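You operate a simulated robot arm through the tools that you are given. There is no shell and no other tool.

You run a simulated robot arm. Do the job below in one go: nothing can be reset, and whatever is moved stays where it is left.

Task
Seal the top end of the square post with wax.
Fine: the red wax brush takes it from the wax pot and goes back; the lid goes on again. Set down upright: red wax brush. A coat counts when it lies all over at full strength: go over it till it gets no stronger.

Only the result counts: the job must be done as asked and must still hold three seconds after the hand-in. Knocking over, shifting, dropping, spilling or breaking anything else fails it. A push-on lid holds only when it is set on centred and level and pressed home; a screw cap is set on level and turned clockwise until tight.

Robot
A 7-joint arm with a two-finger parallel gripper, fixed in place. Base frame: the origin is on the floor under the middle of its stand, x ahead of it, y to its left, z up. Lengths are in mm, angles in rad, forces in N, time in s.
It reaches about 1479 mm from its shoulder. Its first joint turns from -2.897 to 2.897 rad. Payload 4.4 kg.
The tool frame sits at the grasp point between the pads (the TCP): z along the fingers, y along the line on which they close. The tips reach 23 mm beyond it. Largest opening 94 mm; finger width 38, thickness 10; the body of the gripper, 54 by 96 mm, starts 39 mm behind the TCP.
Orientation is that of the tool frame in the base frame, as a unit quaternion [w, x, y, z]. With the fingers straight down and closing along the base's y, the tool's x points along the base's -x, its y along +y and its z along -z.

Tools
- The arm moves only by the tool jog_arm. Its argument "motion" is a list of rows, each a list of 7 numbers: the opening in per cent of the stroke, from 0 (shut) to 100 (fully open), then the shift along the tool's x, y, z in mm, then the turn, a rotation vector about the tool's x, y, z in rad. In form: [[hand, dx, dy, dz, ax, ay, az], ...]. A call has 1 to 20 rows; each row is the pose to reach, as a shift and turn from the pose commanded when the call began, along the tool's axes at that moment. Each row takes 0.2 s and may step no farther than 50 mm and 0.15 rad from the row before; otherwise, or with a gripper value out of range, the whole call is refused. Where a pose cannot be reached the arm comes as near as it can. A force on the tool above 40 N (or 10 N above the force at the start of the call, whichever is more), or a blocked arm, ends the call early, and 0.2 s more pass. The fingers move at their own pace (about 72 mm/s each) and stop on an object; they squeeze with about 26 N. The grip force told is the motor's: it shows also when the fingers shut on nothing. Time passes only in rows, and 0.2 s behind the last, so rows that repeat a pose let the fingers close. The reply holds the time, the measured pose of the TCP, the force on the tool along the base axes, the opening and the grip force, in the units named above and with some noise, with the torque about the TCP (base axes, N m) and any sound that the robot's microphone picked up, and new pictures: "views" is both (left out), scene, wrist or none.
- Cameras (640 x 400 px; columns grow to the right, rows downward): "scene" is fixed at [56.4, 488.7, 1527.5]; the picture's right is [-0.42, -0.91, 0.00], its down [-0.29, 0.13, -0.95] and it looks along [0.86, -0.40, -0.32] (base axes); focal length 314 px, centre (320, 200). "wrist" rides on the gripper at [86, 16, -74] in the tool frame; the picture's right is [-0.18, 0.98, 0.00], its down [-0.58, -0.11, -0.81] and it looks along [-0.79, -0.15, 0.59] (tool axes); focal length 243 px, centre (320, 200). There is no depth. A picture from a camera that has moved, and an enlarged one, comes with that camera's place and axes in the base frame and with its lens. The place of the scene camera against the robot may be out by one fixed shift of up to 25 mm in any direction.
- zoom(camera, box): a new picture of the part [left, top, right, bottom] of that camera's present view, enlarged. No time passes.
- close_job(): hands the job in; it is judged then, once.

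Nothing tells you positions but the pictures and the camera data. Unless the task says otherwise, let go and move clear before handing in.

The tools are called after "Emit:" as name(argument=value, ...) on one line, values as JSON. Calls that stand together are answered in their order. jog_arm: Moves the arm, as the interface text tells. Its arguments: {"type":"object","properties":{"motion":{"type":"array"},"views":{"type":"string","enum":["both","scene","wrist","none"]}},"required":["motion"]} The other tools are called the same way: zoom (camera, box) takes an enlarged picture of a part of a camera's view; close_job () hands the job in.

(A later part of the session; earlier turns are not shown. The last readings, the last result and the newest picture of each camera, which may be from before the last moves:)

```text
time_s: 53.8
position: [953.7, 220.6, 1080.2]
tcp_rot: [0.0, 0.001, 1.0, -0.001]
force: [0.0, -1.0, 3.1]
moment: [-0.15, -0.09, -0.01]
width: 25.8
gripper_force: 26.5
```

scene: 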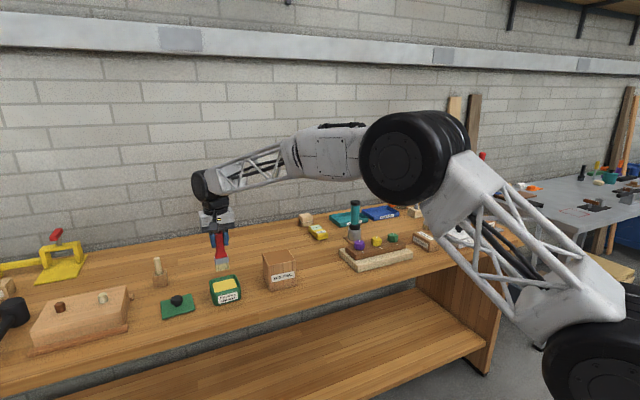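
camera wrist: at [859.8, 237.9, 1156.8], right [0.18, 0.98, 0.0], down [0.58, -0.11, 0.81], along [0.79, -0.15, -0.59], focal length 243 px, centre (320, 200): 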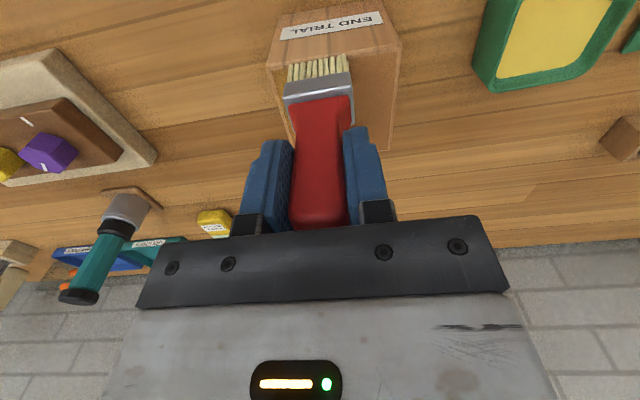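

I now have a light contact of about 4 N. I'll sweep the middle lanes.

Emit:
jog_arm(motion=[[0, 8, 0, 0.3, 0, 0, 0], [0, -2, 0, 0.3, 0, 0, 0], [0, -12, 0, 0.3, 0, 0, 0], [0, -22, 0, 0.3, 0, 0, 0], [0, -32, 0, 0.3, 0, 0, 0], [0, -42, 0, 0.3, 0, 0, 0], [0, -52, 0, 0.3, 0, 0, 0], [0, -64, 0, 0.3, 0, 0, 0], [0, -64, 10, 0.3, 0, 0, 0], [0, -64, 19, 0.3, 0, 0, 0], [0, -52, 19, 0.3, 0, 0, 0], [0, -42, 19, 0.3, 0, 0, 0], [0, -32, 19, 0.3, 0, 0, 0], [0, -22, 19, 0.3, 0, 0, 0], [0, -12, 19, 0.3, 0, 0, 0], [0, -2, 19, 0.3, 0, 0, 0]], views="wrist")

Emit:
zoom(camera="wrist", box=[200, 0, 460, 160])

Emit:
zoom(camera="scene", box=[240, 220, 336, 300])

```text
time_s: 57.2
position: [955.6, 239.4, 1081.2]
tcp_rot: [0.001, 0.001, 1.0, 0.0]
force: [6.2, 0.2, 12.8]
moment: [0.0, -0.5, -0.01]
width: 25.8
gripper_force: 26.1
camera wrist: at [870.0, 257.0, 1155.3], right [0.18, 0.98, 0.0], down [0.58, -0.11, 0.81], along [0.79, -0.15, -0.59], focal length 243 px, centre (320, 200)
```

wrist: 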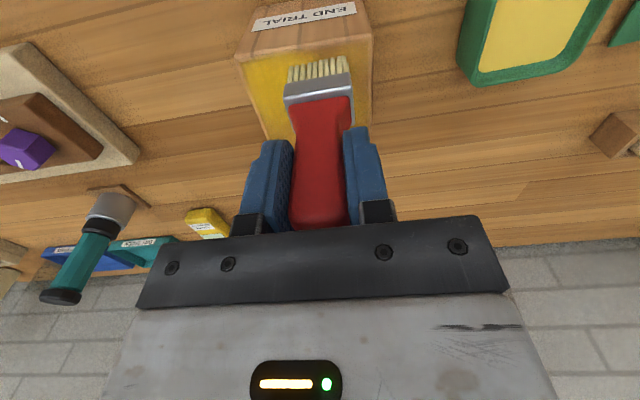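

```text
2.46 times, centred on (330, 80) of wrist
camera zoom: at [870.0, 257.0, 1155.3], right [0.18, 0.98, 0.0], down [0.58, -0.11, 0.81], along [0.79, -0.15, -0.59], focal length 597 px, centre (295, 495)
```

zoom: 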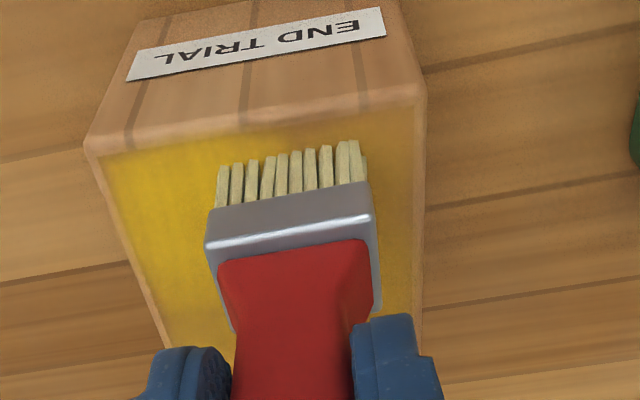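

```text
5.00 times, centred on (288, 260) of scene
camera zoom: at [56.4, 488.7, 1527.5], right [-0.42, -0.91, 0.0], down [-0.29, 0.13, -0.95], along [0.86, -0.4, -0.32], focal length 1569 px, centre (480, -100)
```

zoom: 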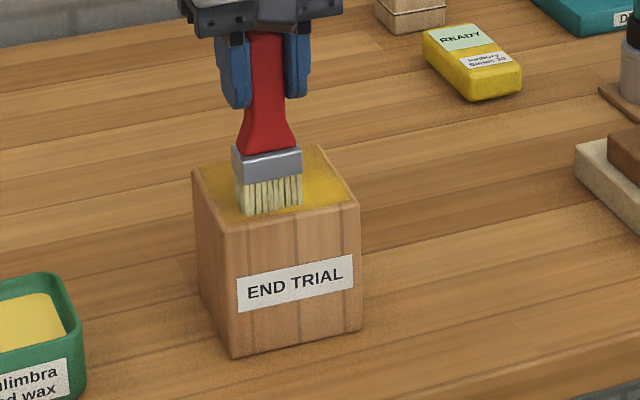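

The coat is showing strongly yellow. I'll sweep the left lane next.

Emit:
jog_arm(motion=[[0, 10, 0, 0, 0, 0, 0], [0, 10, 10, 0, 0, 0, 0], [0, 10, 20, 0, 0, 0, 0], [0, 0, 20, 0, 0, 0, 0], [0, -10, 20, 0, 0, 0, 0], [0, -20, 20, 0, 0, 0, 0], [0, -30, 20, 0, 0, 0, 0], [0, -40, 20, 0, 0, 0, 0], [0, -50, 20, 0, 0, 0, 0], [0, -62, 20, 0, 0, 0, 0], [0, -50, 20, 0, 0, 0, 0], [0, -40, 20, 0, 0, 0, 0], [0, -30, 20, 0, 0, 0, 0], [0, -20, 20, 0, 0, 0, 0], [0, -10, 20, 0, 0, 0, 0], [0, 0, 20, 0, 0, 0, 0], [0, 10, 20, 0, 0, 0, 0]], views="wrist")

Emit:
zoom(camera="wrist", box=[160, 0, 420, 160])

Emit:
zoom(camera="scene", box=[240, 220, 336, 300])

```text
time_s: 60.8
position: [943.7, 259.9, 1080.5]
tcp_rot: [0.0, 0.0, 1.0, 0.0]
force: [-0.3, -1.1, -0.8]
moment: [0.02, 0.0, 0.02]
width: 25.7
gripper_force: 26.1
camera wrist: at [859.6, 276.5, 1156.0], right [0.18, 0.98, 0.0], down [0.58, -0.11, 0.81], along [0.79, -0.15, -0.59], focal length 243 px, centre (320, 200)
```

wrist: 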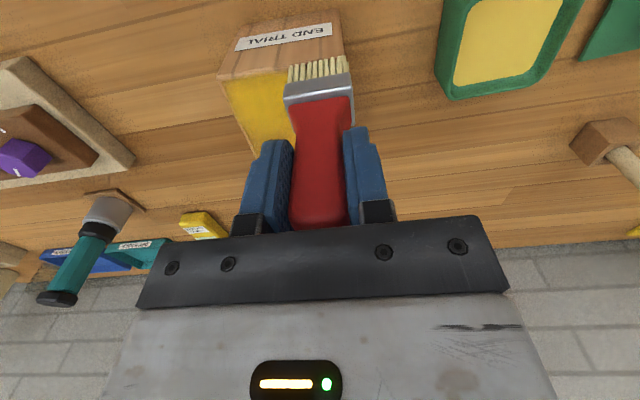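

```text
2.46 times, centred on (290, 80) of wrist
camera zoom: at [859.6, 276.5, 1156.0], right [0.18, 0.98, 0.0], down [0.58, -0.11, 0.81], along [0.79, -0.15, -0.59], focal length 597 px, centre (394, 495)
```

zoom: 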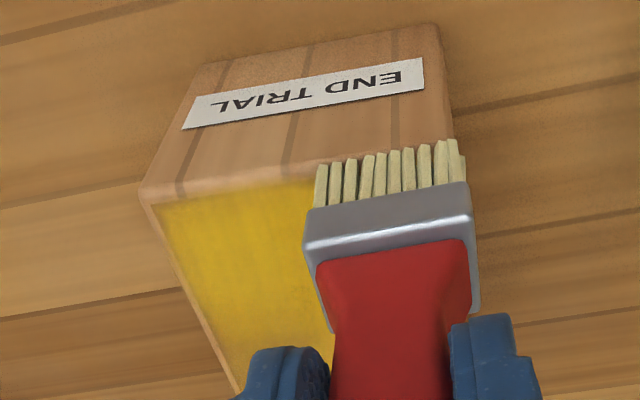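

```text
5.00 times, centred on (288, 260) of scene
camera zoom: at [56.4, 488.7, 1527.5], right [-0.42, -0.91, 0.0], down [-0.29, 0.13, -0.95], along [0.86, -0.4, -0.32], focal length 1569 px, centre (480, -100)
```

zoom: 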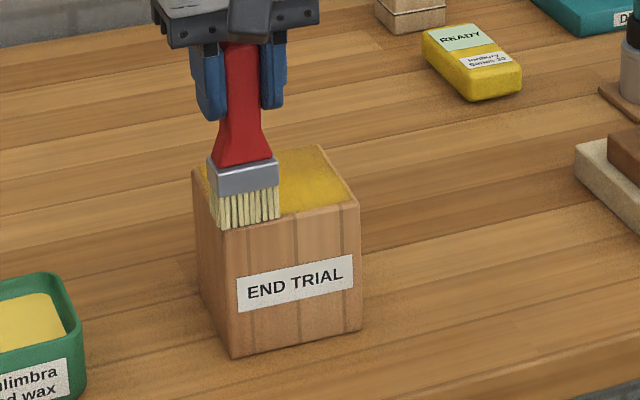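

Contact faded again at the end. I'll lift and look at the whole top face from the side.

Emit:
jog_arm(motion=[[0, 0, 0, -15, 0, 0, 0], [0, 4, 40, -29, 0, 0, 0], [0, 10, 85, -29, 0, 0, 0], [0, 10, 105, -29, 0, 0, 0], [0, 10, 105, -29, 0, 0, 0]], views="wrist")

Emit:
zoom(camera="wrist", box=[90, 30, 300, 190])

Emit:
zoom(camera="scene", box=[250, 240, 314, 300])

```text
time_s: 62.0
position: [936.2, 367.4, 1107.4]
tcp_rot: [0.0, 0.0, 1.0, 0.001]
force: [-0.2, -0.3, -0.8]
moment: [0.01, 0.01, 0.0]
width: 25.5
gripper_force: 26.0
camera wrist: at [850.7, 384.0, 1183.5], right [0.18, 0.98, 0.0], down [0.58, -0.11, 0.81], along [0.79, -0.15, -0.59], focal length 243 px, centre (320, 200)
```

wrist: 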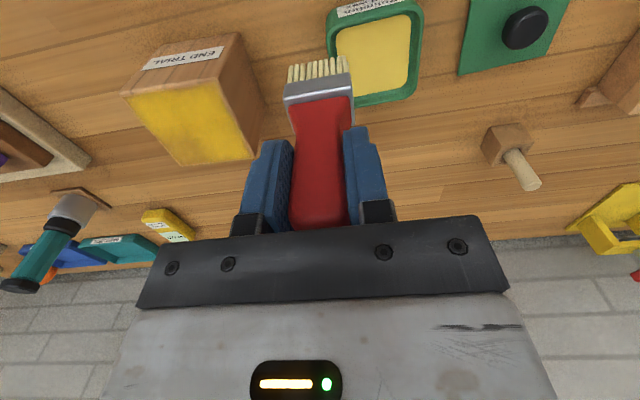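

```text
2.50 times, centred on (195, 110) of wrist
camera zoom: at [850.7, 384.0, 1183.5], right [0.18, 0.98, 0.0], down [0.58, -0.11, 0.81], along [0.79, -0.15, -0.59], focal length 606 px, centre (632, 425)
```

zoom: 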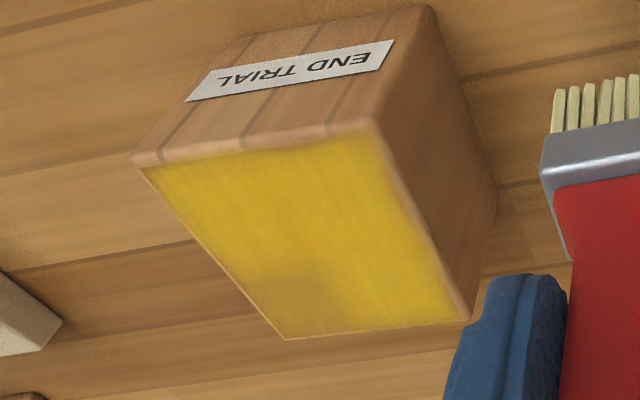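

```text
6.67 times, centred on (282, 270) of scene
camera zoom: at [56.4, 488.7, 1527.5], right [-0.42, -0.91, 0.0], down [-0.29, 0.13, -0.95], along [0.86, -0.4, -0.32], focal length 2092 px, centre (573, -267)
```

zoom: 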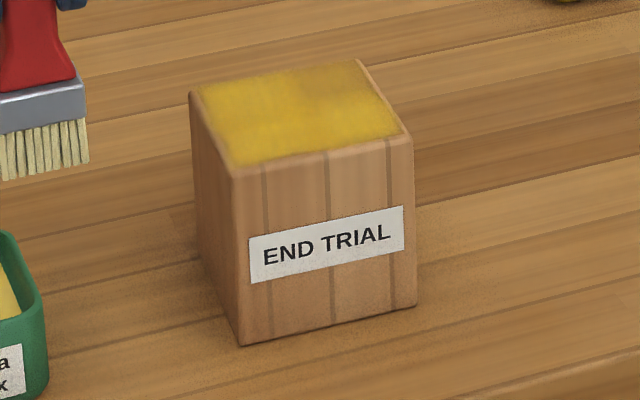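

The coat is good, apart from a weaker patch toward the back-right, and the post hasn't moved. I'll re-dip the brush and then go over everything again.

Emit:
jog_arm(motion=[[0, -20, 26, 0, 0, 0, 0], [0, -39, 52, 0, 0, 0, 0], [0, -39, 52, 30, 0, 0, 0], [0, -39, 52, 60, 0, 0, 0], [0, -39, 52, 80, 0, 0, 0], [0, -39, 52, 86, 0, 0, 0], [0, -39, 52, 88, 0, 0, 0], [0, -39, 52, 88, 0, 0, 0]], views="none")

```text
time_s: 63.8
position: [972.9, 417.6, 1019.7]
tcp_rot: [0.0, 0.0, 1.0, 0.0]
force: [0.1, 1.1, 0.3]
moment: [0.01, 0.05, 0.01]
width: 25.6
gripper_force: 25.9
```

Emit:
jog_arm(motion=[[0, 0, 0, 0.8, 0, 0, 0], [0, 0, 0, 0.8, 0, 0, 0], [0, 0, 0, 0.8, 0, 0, 0]], views="none")

```text
time_s: 64.6
position: [973.9, 417.4, 1019.6]
tcp_rot: [0.0, 0.0, 1.0, 0.0]
force: [0.5, -0.6, -1.0]
moment: [-0.01, 0.03, -0.01]
width: 25.8
gripper_force: 25.8
```

Emit:
jog_arm(motion=[[0, 0, 0, 0.8, 0, 0, 0], [0, 0, 0, 0.8, 0, 0, 0], [0, 0, 0, 0.8, 0, 0, 0]], views="none")

```text
time_s: 65.4
position: [974.0, 416.9, 1019.4]
tcp_rot: [0.0, 0.001, 1.0, -0.001]
force: [0.0, 1.2, -1.4]
moment: [0.0, -0.02, -0.01]
width: 25.9
gripper_force: 26.5
```

Emit:
jog_arm(motion=[[0, 0, 0, 0.8, 0, 0, 0], [0, 0, 0, 0.8, 0, 0, 0], [0, 0, 0, 0.8, 0, 0, 0]], views="none")

Emit:
zoom(camera="scene", box=[180, 230, 276, 310])

```text
time_s: 66.2
position: [972.4, 417.8, 1018.2]
tcp_rot: [-0.001, 0.0, 1.0, 0.0]
force: [-0.3, 0.2, -1.2]
moment: [0.02, -0.03, 0.02]
width: 25.7
gripper_force: 26.0
```

```text
5.00 times, centred on (228, 270) of scene
camera zoom: at [56.4, 488.7, 1527.5], right [-0.42, -0.91, 0.0], down [-0.29, 0.13, -0.95], along [0.86, -0.4, -0.32], focal length 1569 px, centre (780, -150)
```

zoom: 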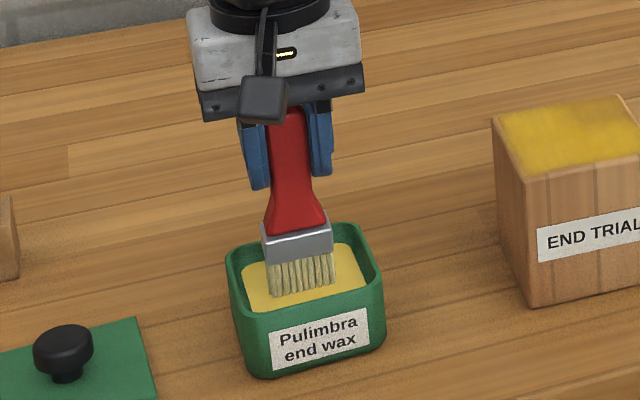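

Emit:
jog_arm(motion=[[0, 0, 0, 0.8, 0, 0, 0], [0, 0, 0, 0.8, 0, 0, 0], [0, 0, 0, 0.8, 0, 0, 0]], views="none")

```text
time_s: 67.0
position: [972.4, 417.4, 1017.8]
tcp_rot: [0.0, 0.0, 1.0, 0.0]
force: [0.6, 0.4, 0.5]
moment: [0.0, 0.0, -0.01]
width: 25.6
gripper_force: 26.7
```

Emit:
jog_arm(motion=[[0, 0, 0, 0.6, 0, 0, 0], [0, 0, 0, 0.6, 0, 0, 0], [0, 0, 0, 0.6, 0, 0, 0]], views="none")

```text
time_s: 67.8
position: [974.4, 417.2, 1018.0]
tcp_rot: [0.0, 0.0, 1.0, 0.0]
force: [0.6, 2.3, 4.4]
moment: [0.08, 0.08, -0.01]
width: 25.4
gripper_force: 26.7
```

I have light contact with the wax. I'll give it a small wipe to load the brush, then lift.

Emit:
jog_arm(motion=[[0, 3, 0, 0, 0, 0, 0], [0, 0, 0, 0, 0, 0, 0], [0, -3, 0, 0, 0, 0, 0], [0, 0, 0, 0, 0, 0, 0], [0, 0, 0, 0, 0, 0, 0], [0, 0, 0, -10, 0, 0, 0], [0, 0, 0, -30, 0, 0, 0], [0, 0, 0, -60, 0, 0, 0], [0, 0, 0, -88, 0, 0, 0], [0, 0, 0, -88, 0, 0, 0]], views="wrist")

Emit:
zoom(camera="wrist", box=[200, 0, 440, 150])

Emit:
zoom(camera="scene", box=[180, 210, 308, 310])

```text
time_s: 70.0
position: [975.7, 418.2, 1105.6]
tcp_rot: [0.0, 0.0, 1.0, 0.0]
force: [0.1, 0.2, -1.0]
moment: [0.03, 0.01, -0.01]
width: 25.5
gripper_force: 25.8
camera wrist: at [890.3, 435.8, 1181.3], right [0.18, 0.98, 0.0], down [0.58, -0.11, 0.81], along [0.79, -0.15, -0.59], focal length 243 px, centre (320, 200)
```

wrist: 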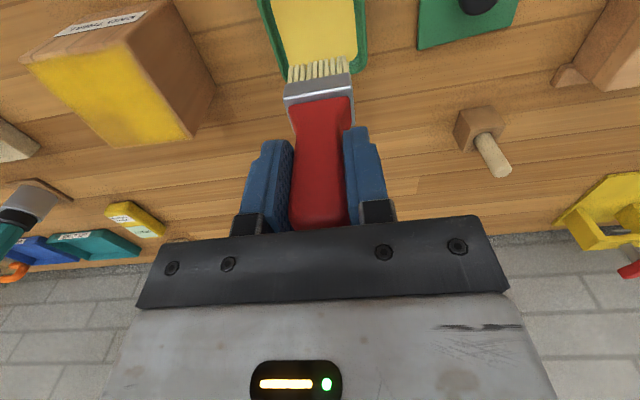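

```text
2.67 times, centred on (320, 75) of wrist
camera zoom: at [890.3, 435.8, 1181.3], right [0.18, 0.98, 0.0], down [0.58, -0.11, 0.81], along [0.79, -0.15, -0.59], focal length 647 px, centre (320, 533)
```

zoom: 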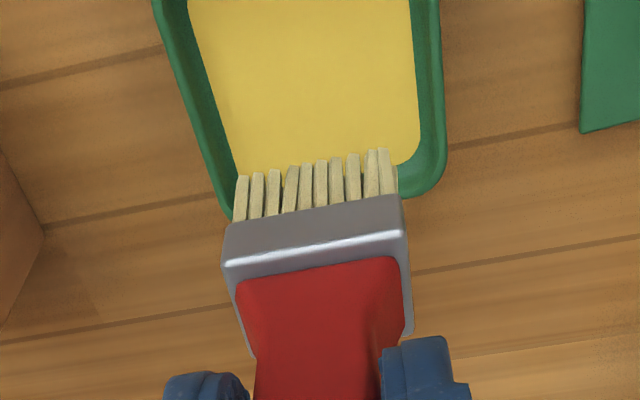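

```text
4.00 times, centred on (244, 260) of scene
camera zoom: at [56.4, 488.7, 1527.5], right [-0.42, -0.91, 0.0], down [-0.29, 0.13, -0.95], along [0.86, -0.4, -0.32], focal length 1255 px, centre (624, -40)
```

zoom: 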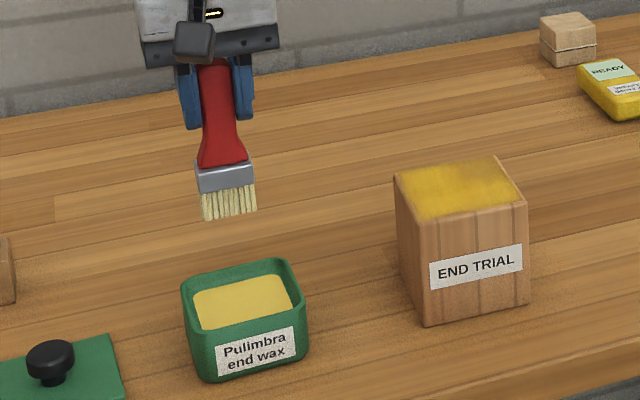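

The brush is reloaded. I'll go back over the right side of the post and find light contact again.

Emit:
jog_arm(motion=[[0, 0, -45, 0, 0, 0, 0], [0, 0, -90, 0, 0, 0, 0], [0, 0, -135, 0, 0, 0, 0], [0, 0, -180, 0, 0, 0, 0], [0, 0, -213, 0, 0, 0, 0], [0, 0, -213, 15, 0, 0, 0], [0, 0, -213, 24, 0, 0, 0], [0, 0, -213, 27, 0, 0, 0], [0, 0, -213, 27, 0, 0, 0]], views="none")

```text
time_s: 72.0
position: [974.3, 204.9, 1081.1]
tcp_rot: [0.001, 0.0, 1.0, 0.0]
force: [0.9, -2.5, 11.3]
moment: [-0.21, 0.03, 0.02]
width: 25.8
gripper_force: 26.2
```

Emit:
jog_arm(motion=[[0, -12, -3, -0.4, 0, 0, 0], [0, -24, -3, -0.4, 0, 0, 0], [0, -34, -3, -0.4, 0, 0, 0], [0, -43, -3, -0.4, 0, 0, 0], [0, -34, -3, -0.4, 0, 0, 0], [0, -24, -3, -0.4, 0, 0, 0], [0, -12, -3, -0.4, 0, 0, 0], [0, 0, -3, -0.4, 0, 0, 0], [0, 10, -3, -0.4, 0, 0, 0], [0, 20, -3, -0.4, 0, 0, 0], [0, 29, -3, -0.4, 0, 0, 0], [0, 20, -3, -0.4, 0, 0, 0], [0, 10, -3, -0.4, 0, 0, 0], [0, 0, -3, -0.4, 0, 0, 0], [0, -12, -3, -0.4, 0, 0, 0], [0, -24, -3, -0.4, 0, 0, 0], [0, -34, -3, -0.4, 0, 0, 0], [0, -43, -3, -0.4, 0, 0, 0]], views="none")

Emit:
zoom(camera="scene", box=[240, 220, 336, 300])

Emit:
zoom(camera="wrist", box=[200, 0, 460, 160])

```text
time_s: 75.8
position: [1017.0, 201.4, 1078.6]
tcp_rot: [0.0, 0.0, 1.0, 0.0]
force: [-6.6, -0.4, 14.3]
moment: [0.02, 0.5, 0.03]
width: 25.8
gripper_force: 26.3
```

```text
5.00 times, centred on (288, 260) of scene
camera zoom: at [56.4, 488.7, 1527.5], right [-0.42, -0.91, 0.0], down [-0.29, 0.13, -0.95], along [0.86, -0.4, -0.32], focal length 1569 px, centre (480, -100)
```

zoom: 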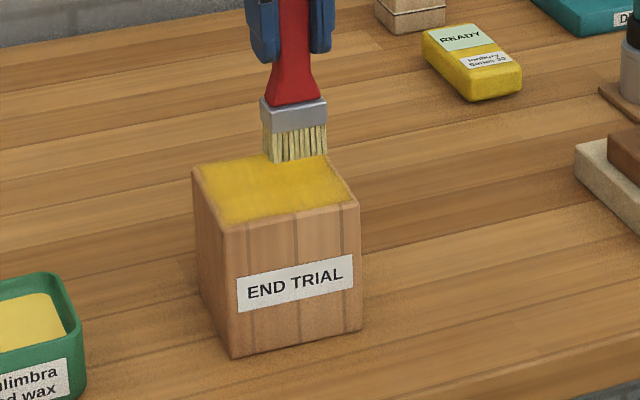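

```text
2.46 times, centred on (330, 80) of wrist
camera zoom: at [932.1, 218.4, 1154.5], right [0.18, 0.98, 0.0], down [0.58, -0.11, 0.81], along [0.79, -0.15, -0.59], focal length 597 px, centre (295, 495)
```

zoom: 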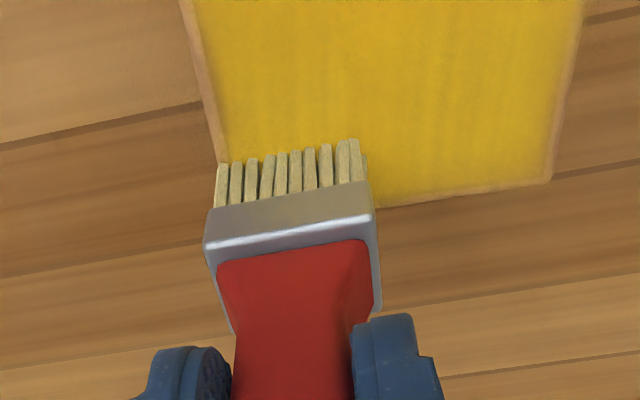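

The coat is strong here. I'll sweep around the back edge, the left lane and the front edge to strengthen the margins.

Emit:
jog_arm(motion=[[0, -3, 10, -0.3, 0, 0, 0], [0, -3, 20, -0.3, 0, 0, 0], [0, -3, 30, -0.3, 0, 0, 0], [0, -3, 40, -0.3, 0, 0, 0], [0, -3, 50, -0.3, 0, 0, 0], [0, -3, 62, -0.3, 0, 0, 0], [0, 10, 62, -0.3, 0, 0, 0], [0, 20, 62, -0.3, 0, 0, 0], [0, 30, 62, -0.3, 0, 0, 0], [0, 40, 62, -0.3, 0, 0, 0], [0, 50, 62, -0.3, 0, 0, 0], [0, 60, 62, -0.3, 0, 0, 0], [0, 70, 62, -0.3, 0, 0, 0], [0, 75, 62, -0.3, 0, 0, 0], [0, 75, 50, -0.3, 0, 0, 0], [0, 75, 40, -0.3, 0, 0, 0], [0, 75, 30, -0.3, 0, 0, 0], [0, 75, 20, -0.3, 0, 0, 0], [0, 75, 10, -0.3, 0, 0, 0], [0, 75, 0, -0.3, 0, 0, 0]], views="none")

Emit:
zoom(camera="scene", box=[240, 220, 336, 300])

Emit:
zoom(camera="wrist", box=[200, 0, 460, 160])

```text
time_s: 80.0
position: [942.1, 200.4, 1079.4]
tcp_rot: [-0.001, 0.0, 1.0, 0.0]
force: [0.1, 0.6, -0.8]
moment: [0.01, -0.01, -0.01]
width: 25.6
gripper_force: 26.4
```

```text
5.00 times, centred on (288, 260) of scene
camera zoom: at [56.4, 488.7, 1527.5], right [-0.42, -0.91, 0.0], down [-0.29, 0.13, -0.95], along [0.86, -0.4, -0.32], focal length 1569 px, centre (480, -100)
```

zoom: 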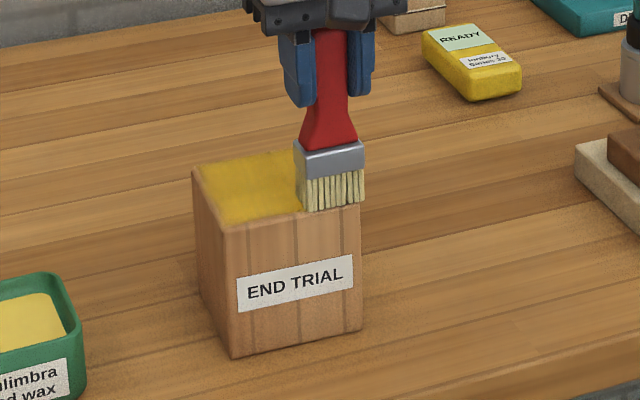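

```text
2.46 times, centred on (330, 80) of wrist
camera zoom: at [856.8, 218.0, 1154.8], right [0.18, 0.98, 0.0], down [0.58, -0.11, 0.81], along [0.79, -0.15, -0.59], focal length 597 px, centre (295, 495)
```

zoom: 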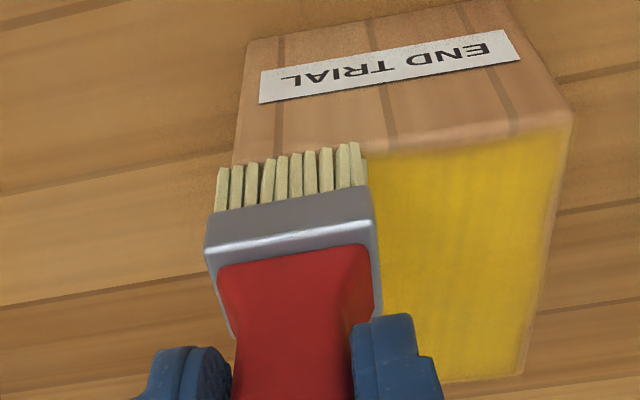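

Emit:
jog_arm(motion=[[0, -10, 0, 0, 0, 0, 0], [0, -18, 2, 0.6, 0, 0, 0], [0, -18, 2, 0.6, 0, 0, 0]], views="none")

```text
time_s: 80.8
position: [959.8, 202.9, 1078.4]
tcp_rot: [0.0, 0.0, 1.0, -0.001]
force: [0.8, -0.5, -1.3]
moment: [0.02, 0.03, 0.0]
width: 25.9
gripper_force: 26.0
```

Emit:
jog_arm(motion=[[0, 0, 0, 0.6, 0, 0, 0], [0, 0, 0, 0.6, 0, 0, 0]], views="none")

```text
time_s: 81.4
position: [958.5, 203.2, 1079.5]
tcp_rot: [0.0, -0.001, 1.0, 0.0]
force: [0.2, -0.5, 4.2]
moment: [0.02, 0.07, -0.01]
width: 25.9
gripper_force: 25.8
```

I have about 5 N of contact. I'll continue with another set of full lanes.

Emit:
jog_arm(motion=[[0, -10, 0, 0.2, 0, 0, 0], [0, -20, 0, 0.2, 0, 0, 0], [0, -30, 0, 0.2, 0, 0, 0], [0, -40, 0, 0.2, 0, 0, 0], [0, -50, 0, 0.2, 0, 0, 0], [0, -58, 0, 0.2, 0, 0, 0], [0, -58, 10, 0.2, 0, 0, 0], [0, -58, 20, 0.2, 0, 0, 0], [0, -48, 20, 0.2, 0, 0, 0], [0, -38, 20, 0.2, 0, 0, 0], [0, -28, 20, 0.2, 0, 0, 0], [0, -18, 20, 0.2, 0, 0, 0], [0, -8, 20, 0.2, 0, 0, 0], [0, 2, 20, 0.2, 0, 0, 0], [0, 12, 20, 0.2, 0, 0, 0], [0, 16, 20, 0.2, 0, 0, 0], [0, 16, 30, 0.2, 0, 0, 0], [0, 16, 40, 0.2, 0, 0, 0], [0, 6, 40, 0.2, 0, 0, 0], [0, -4, 40, 0.2, 0, 0, 0]], views="none")

```text
time_s: 85.6
position: [963.6, 244.0, 1078.9]
tcp_rot: [-0.001, 0.0, 1.0, 0.0]
force: [-4.6, 0.3, 9.0]
moment: [0.05, 0.46, -0.05]
width: 25.9
gripper_force: 25.8
```

Emit:
jog_arm(motion=[[0, -10, 0, 0, 0, 0, 0], [0, -20, 0, 0, 0, 0, 0], [0, -30, 0, 0, 0, 0, 0], [0, -40, 0, 0, 0, 0, 0], [0, -50, 0, 0, 0, 0, 0], [0, -54, 10, 0, 0, 0, 0], [0, -54, 20, 0, 0, 0, 0], [0, -44, 20, 0, 0, 0, 0], [0, -34, 20, 0, 0, 0, 0], [0, -24, 20, 0, 0, 0, 0], [0, -14, 20, 0, 0, 0, 0], [0, -4, 20, 0, 0, 0, 0], [0, 6, 20, 0, 0, 0, 0], [0, 16, 20, 0, 0, 0, 0], [0, 20, 20, 0, 0, 0, 0], [0, 10, 20, 0, 0, 0, 0], [0, 0, 20, 0, 0, 0, 0], [0, -10, 20, 0, 0, 0, 0], [0, -20, 20, 0, 0, 0, 0], [0, -30, 20, 0, 0, 0, 0]], views="wrist")

Emit:
zoom(camera="scene", box=[240, 220, 336, 300])

Emit:
zoom(camera="wrist", box=[160, 0, 420, 160])

```text
time_s: 89.8
position: [993.4, 264.4, 1077.5]
tcp_rot: [0.0, 0.0, 1.0, 0.0]
force: [-3.4, 1.3, 10.2]
moment: [0.02, 0.46, 0.0]
width: 25.6
gripper_force: 26.4
camera wrist: at [908.3, 281.1, 1153.3], right [0.18, 0.98, 0.0], down [0.58, -0.11, 0.81], along [0.79, -0.15, -0.59], focal length 243 px, centre (320, 200)
```

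wrist: 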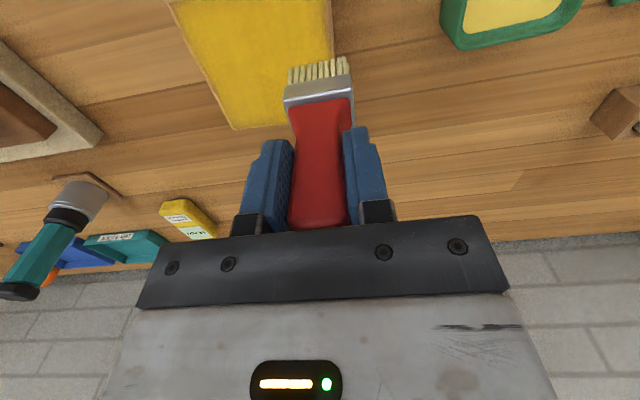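

```text
5.00 times, centred on (288, 260) of scene
camera zoom: at [56.4, 488.7, 1527.5], right [-0.42, -0.91, 0.0], down [-0.29, 0.13, -0.95], along [0.86, -0.4, -0.32], focal length 1569 px, centre (480, -100)
```

zoom: 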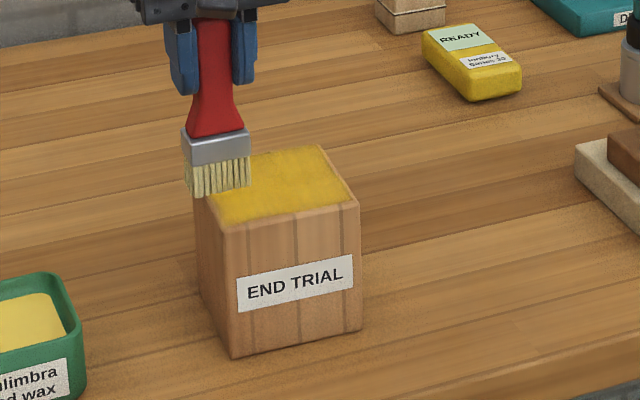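

```text
2.46 times, centred on (290, 80) of wrist
camera zoom: at [908.3, 281.1, 1153.3], right [0.18, 0.98, 0.0], down [0.58, -0.11, 0.81], along [0.79, -0.15, -0.59], focal length 597 px, centre (394, 495)
```

zoom: 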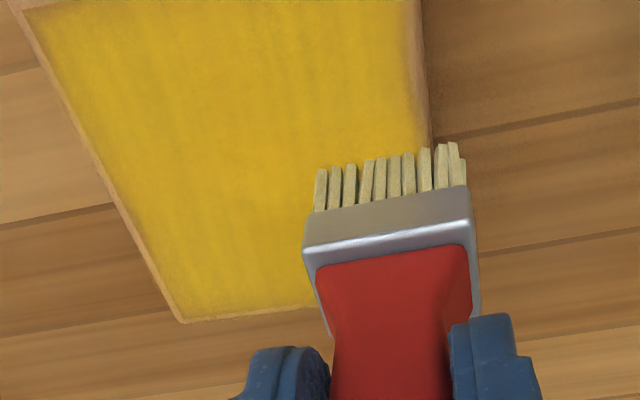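

The coat looks nearly uniform. I'll lift away and inspect the whole face again.

Emit:
jog_arm(motion=[[0, 0, 0, -15, 0, 0, 0], [0, 15, 25, -30, 0, 0, 0], [0, 35, 65, -31, 0, 0, 0], [0, 59, 102, -31, 0, 0, 0], [0, 59, 102, -31, 0, 0, 0], [0, 59, 102, -31, 0, 0, 0]], views="wrist")

Emit:
zoom(camera="wrist", box=[100, 60, 276, 180])

Emit:
zoom(camera="scene", box=[250, 240, 314, 300])

```text
time_s: 91.2
position: [935.5, 364.4, 1108.3]
tcp_rot: [-0.001, 0.0, 1.0, 0.0]
force: [-0.3, -0.5, -0.9]
moment: [0.02, 0.01, -0.01]
width: 25.7
gripper_force: 25.8
camera wrist: at [851.6, 381.2, 1183.7], right [0.18, 0.98, 0.0], down [0.58, -0.11, 0.81], along [0.79, -0.15, -0.59], focal length 243 px, centre (320, 200)
```

wrist: 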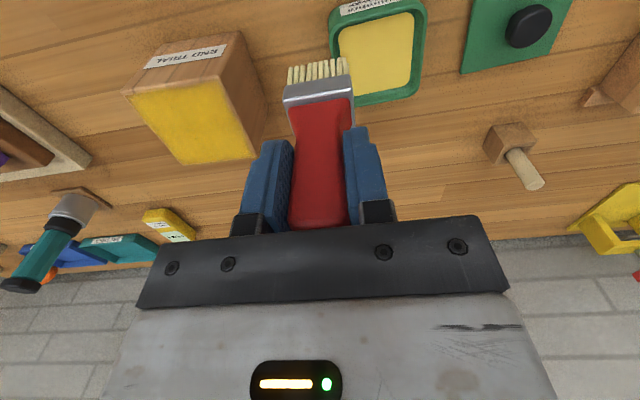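

```text
3.33 times, centred on (188, 120) of wrist
camera zoom: at [851.6, 381.2, 1183.7], right [0.18, 0.98, 0.0], down [0.58, -0.11, 0.81], along [0.79, -0.15, -0.59], focal length 809 px, centre (760, 467)
```

zoom: 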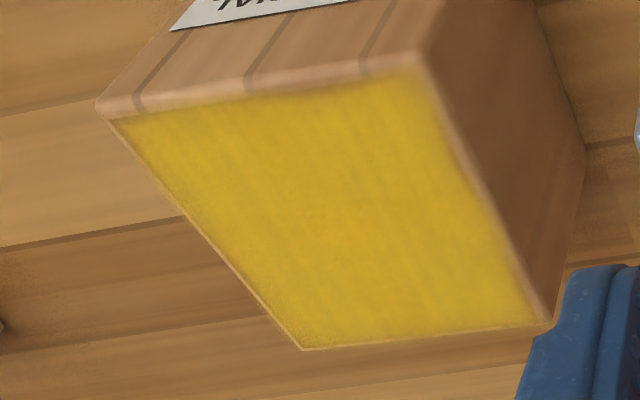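

```text
6.67 times, centred on (282, 270) of scene
camera zoom: at [56.4, 488.7, 1527.5], right [-0.42, -0.91, 0.0], down [-0.29, 0.13, -0.95], along [0.86, -0.4, -0.32], focal length 2092 px, centre (573, -267)
```

zoom: 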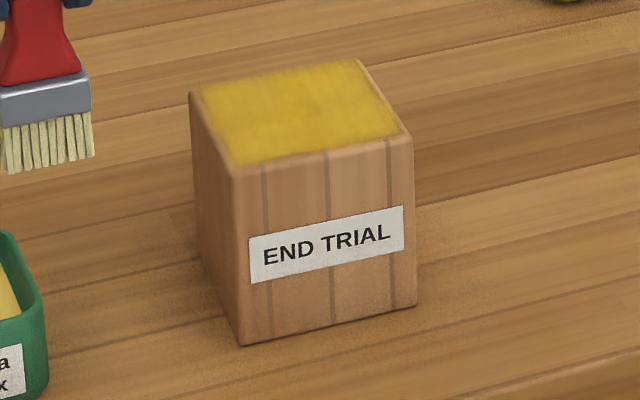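

The coverage looks uniform. To be sure of full strength up to the edges, I'll re-dip and make one more full round with edge passes.

Emit:
jog_arm(motion=[[0, -20, 26, 0, 0, 0, 0], [0, -39, 52, 0, 0, 0, 0], [0, -39, 52, 30, 0, 0, 0], [0, -39, 52, 60, 0, 0, 0], [0, -39, 52, 80, 0, 0, 0], [0, -39, 52, 88, 0, 0, 0], [0, -39, 52, 90.5, 0, 0, 0], [0, -39, 52, 90.5, 0, 0, 0]], views="none")

```text
time_s: 93.0
position: [974.9, 418.3, 1018.2]
tcp_rot: [0.0, -0.001, 1.0, 0.0]
force: [-0.7, -0.7, -2.4]
moment: [0.02, 0.0, 0.0]
width: 25.5
gripper_force: 26.1
```

Emit:
jog_arm(motion=[[0, 0, 0, 0.8, 0, 0, 0], [0, 0, 0, 0.8, 0, 0, 0], [0, 0, 0, 0.8, 0, 0, 0]], views="none")

```text
time_s: 93.8
position: [974.2, 417.5, 1018.0]
tcp_rot: [0.0, 0.0, 1.0, 0.0]
force: [0.1, 0.2, 0.3]
moment: [0.02, -0.01, 0.0]
width: 25.6
gripper_force: 25.6
```

Emit:
jog_arm(motion=[[0, 0, 0, 0.5, 0, 0, 0], [0, 2, 0, 0.5, 0, 0, 0], [0, -2, 0, 0.5, 0, 0, 0], [0, 2, 0, 0.5, 0, 0, 0], [0, 0, 0, 0.5, 0, 0, 0], [0, 0, 0, 0.5, 0, 0, 0]], views="none")

```text
time_s: 95.2
position: [974.8, 417.1, 1016.5]
tcp_rot: [0.0, 0.0, 1.0, 0.0]
force: [0.1, -0.8, -1.9]
moment: [0.01, -0.01, 0.03]
width: 25.7
gripper_force: 26.1
```

Emit:
jog_arm(motion=[[0, 0, 0, 0.5, 0, 0, 0], [0, 0, 0, 1.0, 0, 0, 0], [0, 0, 0, 1.0, 0, 0, 0], [0, 0, 0, 1.0, 0, 0, 0]], views="none")

Emit:
zoom(camera="wrist", box=[200, 0, 440, 150])

```text
time_s: 96.2
position: [973.2, 417.7, 1015.9]
tcp_rot: [0.0, -0.001, 1.0, 0.0]
force: [-0.2, -0.6, 2.9]
moment: [0.01, 0.06, 0.01]
width: 25.5
gripper_force: 26.5
```

```text
2.67 times, centred on (320, 75) of wrist
camera zoom: at [888.4, 433.9, 1091.3], right [0.18, 0.98, 0.0], down [0.58, -0.11, 0.81], along [0.79, -0.15, -0.59], focal length 647 px, centre (320, 533)
```

zoom: 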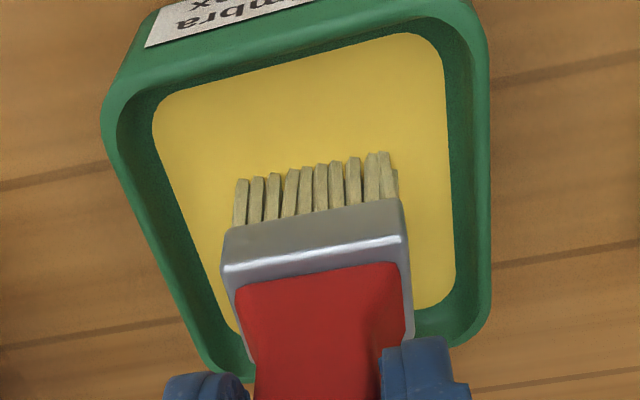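

Emit:
jog_arm(motion=[[0, 0, 0, -10, 0, 0, 0], [0, 0, 0, -40, 0, 0, 0], [0, 0, 0, -85, 0, 0, 0], [0, 0, -45, -88, 0, 0, 0], [0, 0, -90, -88, 0, 0, 0], [0, 0, -135, -88, 0, 0, 0], [0, 0, -180, -88, 0, 0, 0], [0, 0, -216, -88, 0, 0, 0], [0, 0, -216, -75, 0, 0, 0], [0, 0, -216, -65, 0, 0, 0], [0, 0, -216, -62.5, 0, 0, 0], [0, 0, -216, -62.5, 0, 0, 0]], views="none")

```text
time_s: 98.8
position: [973.9, 201.2, 1079.2]
tcp_rot: [0.001, 0.0, 1.0, 0.001]
force: [0.4, -1.8, 3.7]
moment: [-0.13, 0.02, -0.01]
width: 25.3
gripper_force: 26.0
```

I have contact at about 5 N. I'll start the edge round with the right edge, then the front edge.

Emit:
jog_arm(motion=[[0, -10, -4, 0.1, 0, 0, 0], [0, -20, -4, 0.1, 0, 0, 0], [0, -30, -4, 0.1, 0, 0, 0], [0, -40, -4, 0.1, 0, 0, 0], [0, -48, -4, 0.1, 0, 0, 0], [0, -38, -4, 0.1, 0, 0, 0], [0, -28, -4, 0.1, 0, 0, 0], [0, -18, -4, 0.1, 0, 0, 0], [0, -8, -4, 0.1, 0, 0, 0], [0, 2, -4, 0.1, 0, 0, 0], [0, 12, -4, 0.1, 0, 0, 0], [0, 22, -4, 0.1, 0, 0, 0], [0, 29, -4, 0.1, 0, 0, 0]], views="none")

```text
time_s: 101.6
position: [945.7, 197.2, 1077.7]
tcp_rot: [0.0, 0.0, 1.0, 0.001]
force: [-0.9, 0.4, -1.1]
moment: [0.02, 0.0, 0.01]
width: 25.5
gripper_force: 25.8
```

Emit:
jog_arm(motion=[[0, 0, 6, 0, 0, 0, 0], [0, 0, 8, 0.6, 0, 0, 0], [0, 0, 8, 1.0, 0, 0, 0], [0, 0, 8, 1.0, 0, 0, 0]], views="none")

```text
time_s: 102.6
position: [944.3, 205.4, 1077.4]
tcp_rot: [0.0, 0.0, 1.0, -0.001]
force: [0.7, 1.9, 2.5]
moment: [0.08, -0.11, 0.02]
width: 25.6
gripper_force: 26.1
```

Emit:
jog_arm(motion=[[0, 3, -6, 0.2, 0, 0, 0], [0, 3, 2, 0.2, 0, 0, 0], [0, 3, 12, 0.2, 0, 0, 0], [0, 3, 22, 0.2, 0, 0, 0], [0, 3, 32, 0.2, 0, 0, 0], [0, 3, 42, 0.2, 0, 0, 0], [0, 3, 52, 0.2, 0, 0, 0], [0, 3, 61, 0.2, 0, 0, 0], [0, -7, 61, 0.2, 0, 0, 0], [0, -17, 61, 0.2, 0, 0, 0], [0, -27, 61, 0.2, 0, 0, 0], [0, -37, 61, 0.2, 0, 0, 0], [0, -47, 61, 0.2, 0, 0, 0], [0, -57, 61, 0.2, 0, 0, 0], [0, -67, 61, 0.2, 0, 0, 0], [0, -75, 61, 0.2, 0, 0, 0]], views="wrist")

Emit:
zoom(camera="wrist", box=[100, 0, 420, 160])

Emit:
zoom(camera="scene", box=[240, 220, 336, 300])

```text
time_s: 106.0
position: [1021.1, 264.6, 1077.3]
tcp_rot: [0.0, 0.001, 1.0, 0.001]
force: [0.0, -1.0, -0.6]
moment: [0.01, 0.0, -0.06]
width: 25.6
gripper_force: 25.8
camera wrist: at [935.3, 282.5, 1152.2], right [0.18, 0.98, 0.0], down [0.58, -0.11, 0.81], along [0.79, -0.15, -0.59], focal length 243 px, centre (320, 200)
```

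wrist: 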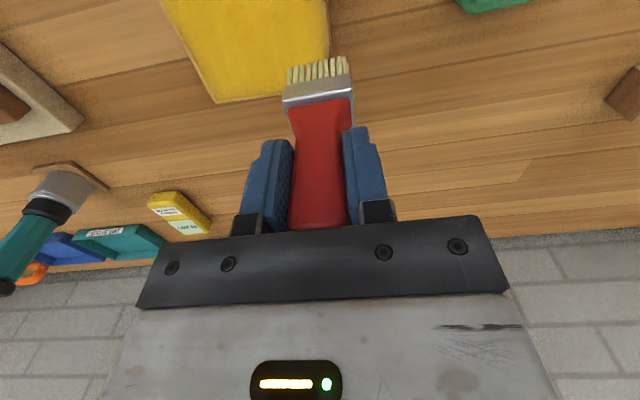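

```text
2.00 times, centred on (260, 80) of wrist
camera zoom: at [935.3, 282.5, 1152.2], right [0.18, 0.98, 0.0], down [0.58, -0.11, 0.81], along [0.79, -0.15, -0.59], focal length 485 px, centre (440, 440)
```

zoom: 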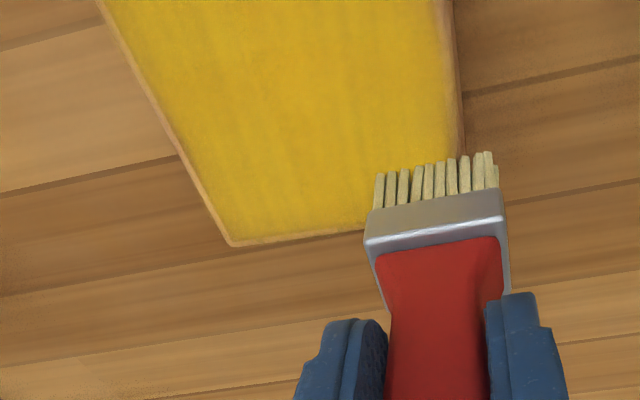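

```text
5.00 times, centred on (288, 260) of scene
camera zoom: at [56.4, 488.7, 1527.5], right [-0.42, -0.91, 0.0], down [-0.29, 0.13, -0.95], along [0.86, -0.4, -0.32], focal length 1569 px, centre (480, -100)
```

zoom: 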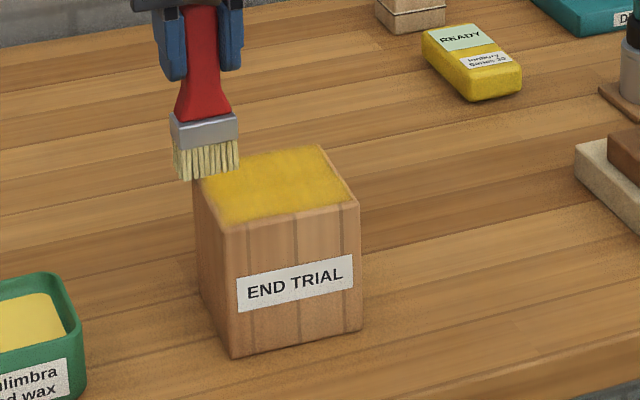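

Emit:
jog_arm(motion=[[0, 6, -8, 0, 0, 0, 0], [0, 8, -15, 0.6, 0, 0, 0], [0, 8, -15, 0.9, 0, 0, 0], [0, 8, -15, 0.9, 0, 0, 0]], views="none")

```text
time_s: 107.0
position: [1010.4, 251.1, 1075.8]
tcp_rot: [0.0, 0.0, 1.0, -0.001]
force: [-3.2, -3.7, 10.3]
moment: [-0.23, 0.17, -0.01]
width: 25.8
gripper_force: 25.3
```

Emit:
jog_arm(motion=[[0, -8, 10, -0.3, 0, 0, 0], [0, -8, 0, -0.3, 0, 0, 0], [0, -8, -10, -0.3, 0, 0, 0], [0, -8, -20, -0.3, 0, 0, 0], [0, -8, -30, -0.3, 0, 0, 0], [0, -8, -40, -0.3, 0, 0, 0], [0, -8, -52, -0.3, 0, 0, 0], [0, 2, -46, -0.3, 0, 0, 0], [0, 12, -46, -0.3, 0, 0, 0], [0, 22, -46, -0.3, 0, 0, 0], [0, 32, -46, -0.3, 0, 0, 0], [0, 42, -46, -0.3, 0, 0, 0], [0, 52, -46, -0.2, 0, 0, 0], [0, 62, -46, -0.1, 0, 0, 0], [0, 68, -46, 0, 0, 0, 0], [0, 68, -36, 0, 0, 0, 0], [0, 68, -26, 0, 0, 0, 0], [0, 58, -26, -0.2, 0, 0, 0], [0, 48, -26, -0.2, 0, 0, 0], [0, 38, -26, -0.2, 0, 0, 0]], views="none")

```text
time_s: 111.2
position: [974.3, 226.1, 1076.5]
tcp_rot: [0.0, 0.0, 1.0, 0.0]
force: [-5.3, 0.4, 13.7]
moment: [0.01, 0.38, 0.01]
width: 25.9
gripper_force: 26.3
```

Emit:
jog_arm(motion=[[0, -10, 0, -0.3, 0, 0, 0], [0, -20, 0, -0.3, 0, 0, 0], [0, -30, 0, -0.3, 0, 0, 0], [0, -44, 0, -0.3, 0, 0, 0], [0, -44, 10, -0.3, 0, 0, 0], [0, -44, 20, -0.3, 0, 0, 0], [0, -34, 20, -0.3, 0, 0, 0], [0, -24, 20, -0.3, 0, 0, 0], [0, -14, 20, -0.3, 0, 0, 0], [0, -4, 20, -0.2, 0, 0, 0], [0, 6, 20, -0.1, 0, 0, 0], [0, 16, 20, 0, 0, 0, 0], [0, 26, 20, 0.1, 0, 0, 0], [0, 30, 20, 0.2, 0, 0, 0], [0, 30, 30, 0.2, 0, 0, 0], [0, 30, 38, 0.2, 0, 0, 0], [0, 20, 38, 0, 0, 0, 0], [0, 10, 38, 0, 0, 0, 0], [0, 0, 38, 0, 0, 0, 0], [0, -10, 38, 0, 0, 0, 0]], views="wrist")

Emit:
zoom(camera="wrist", box=[100, 0, 420, 160])

Emit:
zoom(camera="scene", box=[240, 220, 336, 300])

```text
time_s: 115.4
position: [983.0, 262.9, 1076.5]
tcp_rot: [0.0, 0.001, 1.0, 0.0]
force: [-4.3, -0.6, 8.0]
moment: [0.08, 0.28, 0.0]
width: 25.9
gripper_force: 26.1
camera wrist: at [898.4, 280.1, 1151.8], right [0.18, 0.98, 0.0], down [0.58, -0.11, 0.81], along [0.79, -0.15, -0.59], focal length 243 px, centre (320, 200)
```

wrist: 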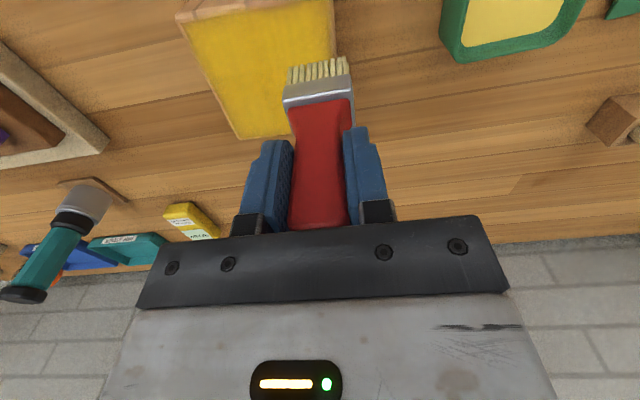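

```text
2.00 times, centred on (260, 80) of wrist
camera zoom: at [898.4, 280.1, 1151.8], right [0.18, 0.98, 0.0], down [0.58, -0.11, 0.81], along [0.79, -0.15, -0.59], focal length 485 px, centre (440, 440)
```

zoom: 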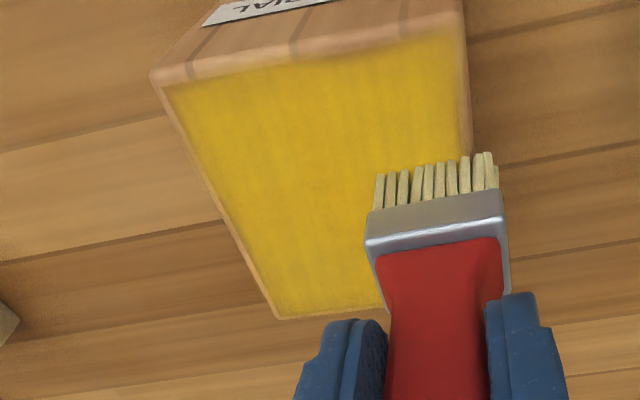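

```text
5.00 times, centred on (288, 260) of scene
camera zoom: at [56.4, 488.7, 1527.5], right [-0.42, -0.91, 0.0], down [-0.29, 0.13, -0.95], along [0.86, -0.4, -0.32], focal length 1569 px, centre (480, -100)
```

zoom: 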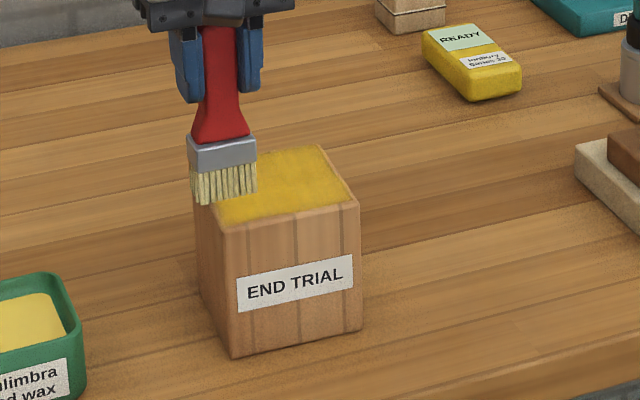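

I'll finish this left lane, then lift and inspect again.

Emit:
jog_arm(motion=[[0, -10, 0, 0, 0, 0, 0], [0, -20, 0, 0, 0, 0, 0], [0, -32, 0, 0, 0, 0, 0], [0, -20, 0, 0, 0, 0, 0], [0, -10, 0, 0.1, 0, 0, 0], [0, 0, 0, 0.2, 0, 0, 0], [0, 10, 0, 0.3, 0, 0, 0], [0, 20, 0, 0.4, 0, 0, 0], [0, 30, 0, 0.5, 0, 0, 0], [0, 40, 0, 0.6, 0, 0, 0], [0, 40, 0, -15, 0, 0, 0], [0, 45, 40, -32, 0, 0, 0], [0, 49, 80, -32, 0, 0, 0], [0, 49, 102, -32, 0, 0, 0], [0, 49, 102, -32, 0, 0, 0]], views="wrist")

Emit:
zoom(camera="wrist", box=[100, 60, 276, 180])

Emit:
zoom(camera="scene", box=[250, 240, 314, 300])

```text
time_s: 118.6
position: [935.2, 365.3, 1107.4]
tcp_rot: [0.001, 0.0, 1.0, -0.001]
force: [-1.3, -0.2, -1.5]
moment: [0.02, -0.02, -0.02]
width: 25.8
gripper_force: 25.7
camera wrist: at [850.0, 382.9, 1182.9], right [0.18, 0.98, 0.0], down [0.58, -0.11, 0.81], along [0.79, -0.15, -0.59], focal length 243 px, centre (320, 200)
```

wrist: 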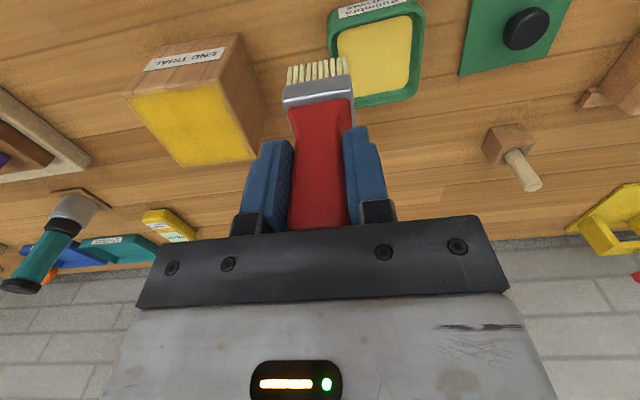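

```text
3.33 times, centred on (188, 120) of wrist
camera zoom: at [850.0, 382.9, 1182.9], right [0.18, 0.98, 0.0], down [0.58, -0.11, 0.81], along [0.79, -0.15, -0.59], focal length 809 px, centre (760, 467)
```

zoom: 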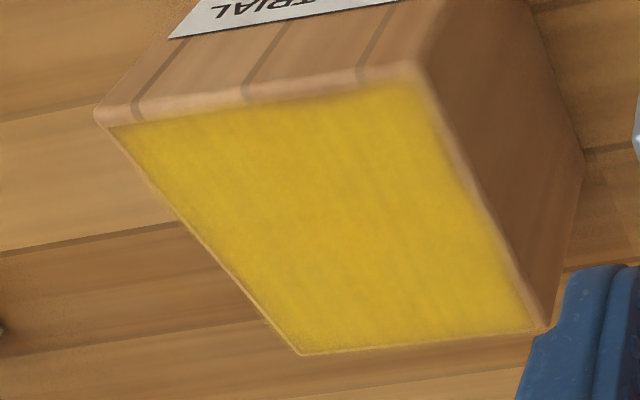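

```text
6.67 times, centred on (282, 270) of scene
camera zoom: at [56.4, 488.7, 1527.5], right [-0.42, -0.91, 0.0], down [-0.29, 0.13, -0.95], along [0.86, -0.4, -0.32], focal length 2092 px, centre (573, -267)
```

zoom: 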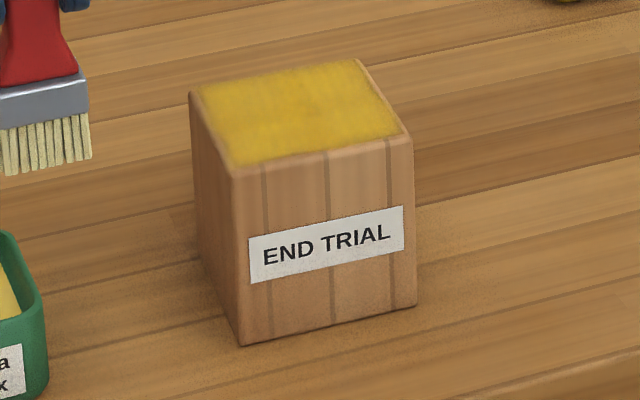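

The colour is the same as on the last inspection, so it's no longer getting stronger. There's a faint margin along the front and left edges, so I'll make one more edge pass there to be safe.

Emit:
jog_arm(motion=[[0, -6, -40, 0, 0, 0, 0], [0, -12, -80, 0, 0, 0, 0], [0, -17, -112, 0, 0, 0, 0], [0, -17, -112, 20, 0, 0, 0], [0, -17, -112, 29, 0, 0, 0], [0, -17, -112, 31, 0, 0, 0], [0, -17, -112, 31, 0, 0, 0]], views="none")

```text
time_s: 120.2
position: [952.8, 252.4, 1077.1]
tcp_rot: [0.0, -0.001, 1.0, 0.0]
force: [-0.9, 0.5, -1.1]
moment: [-0.01, -0.01, 0.0]
width: 25.8
gripper_force: 26.0
```

Emit:
jog_arm(motion=[[0, 0, 0, 0.8, 0, 0, 0], [0, 0, 0, 0.8, 0, 0, 0]], views="none")

```text
time_s: 120.8
position: [952.4, 252.6, 1076.8]
tcp_rot: [-0.001, -0.001, 1.0, 0.0]
force: [-0.9, -0.7, 0.8]
moment: [-0.01, 0.03, -0.01]
width: 25.9
gripper_force: 25.9
```

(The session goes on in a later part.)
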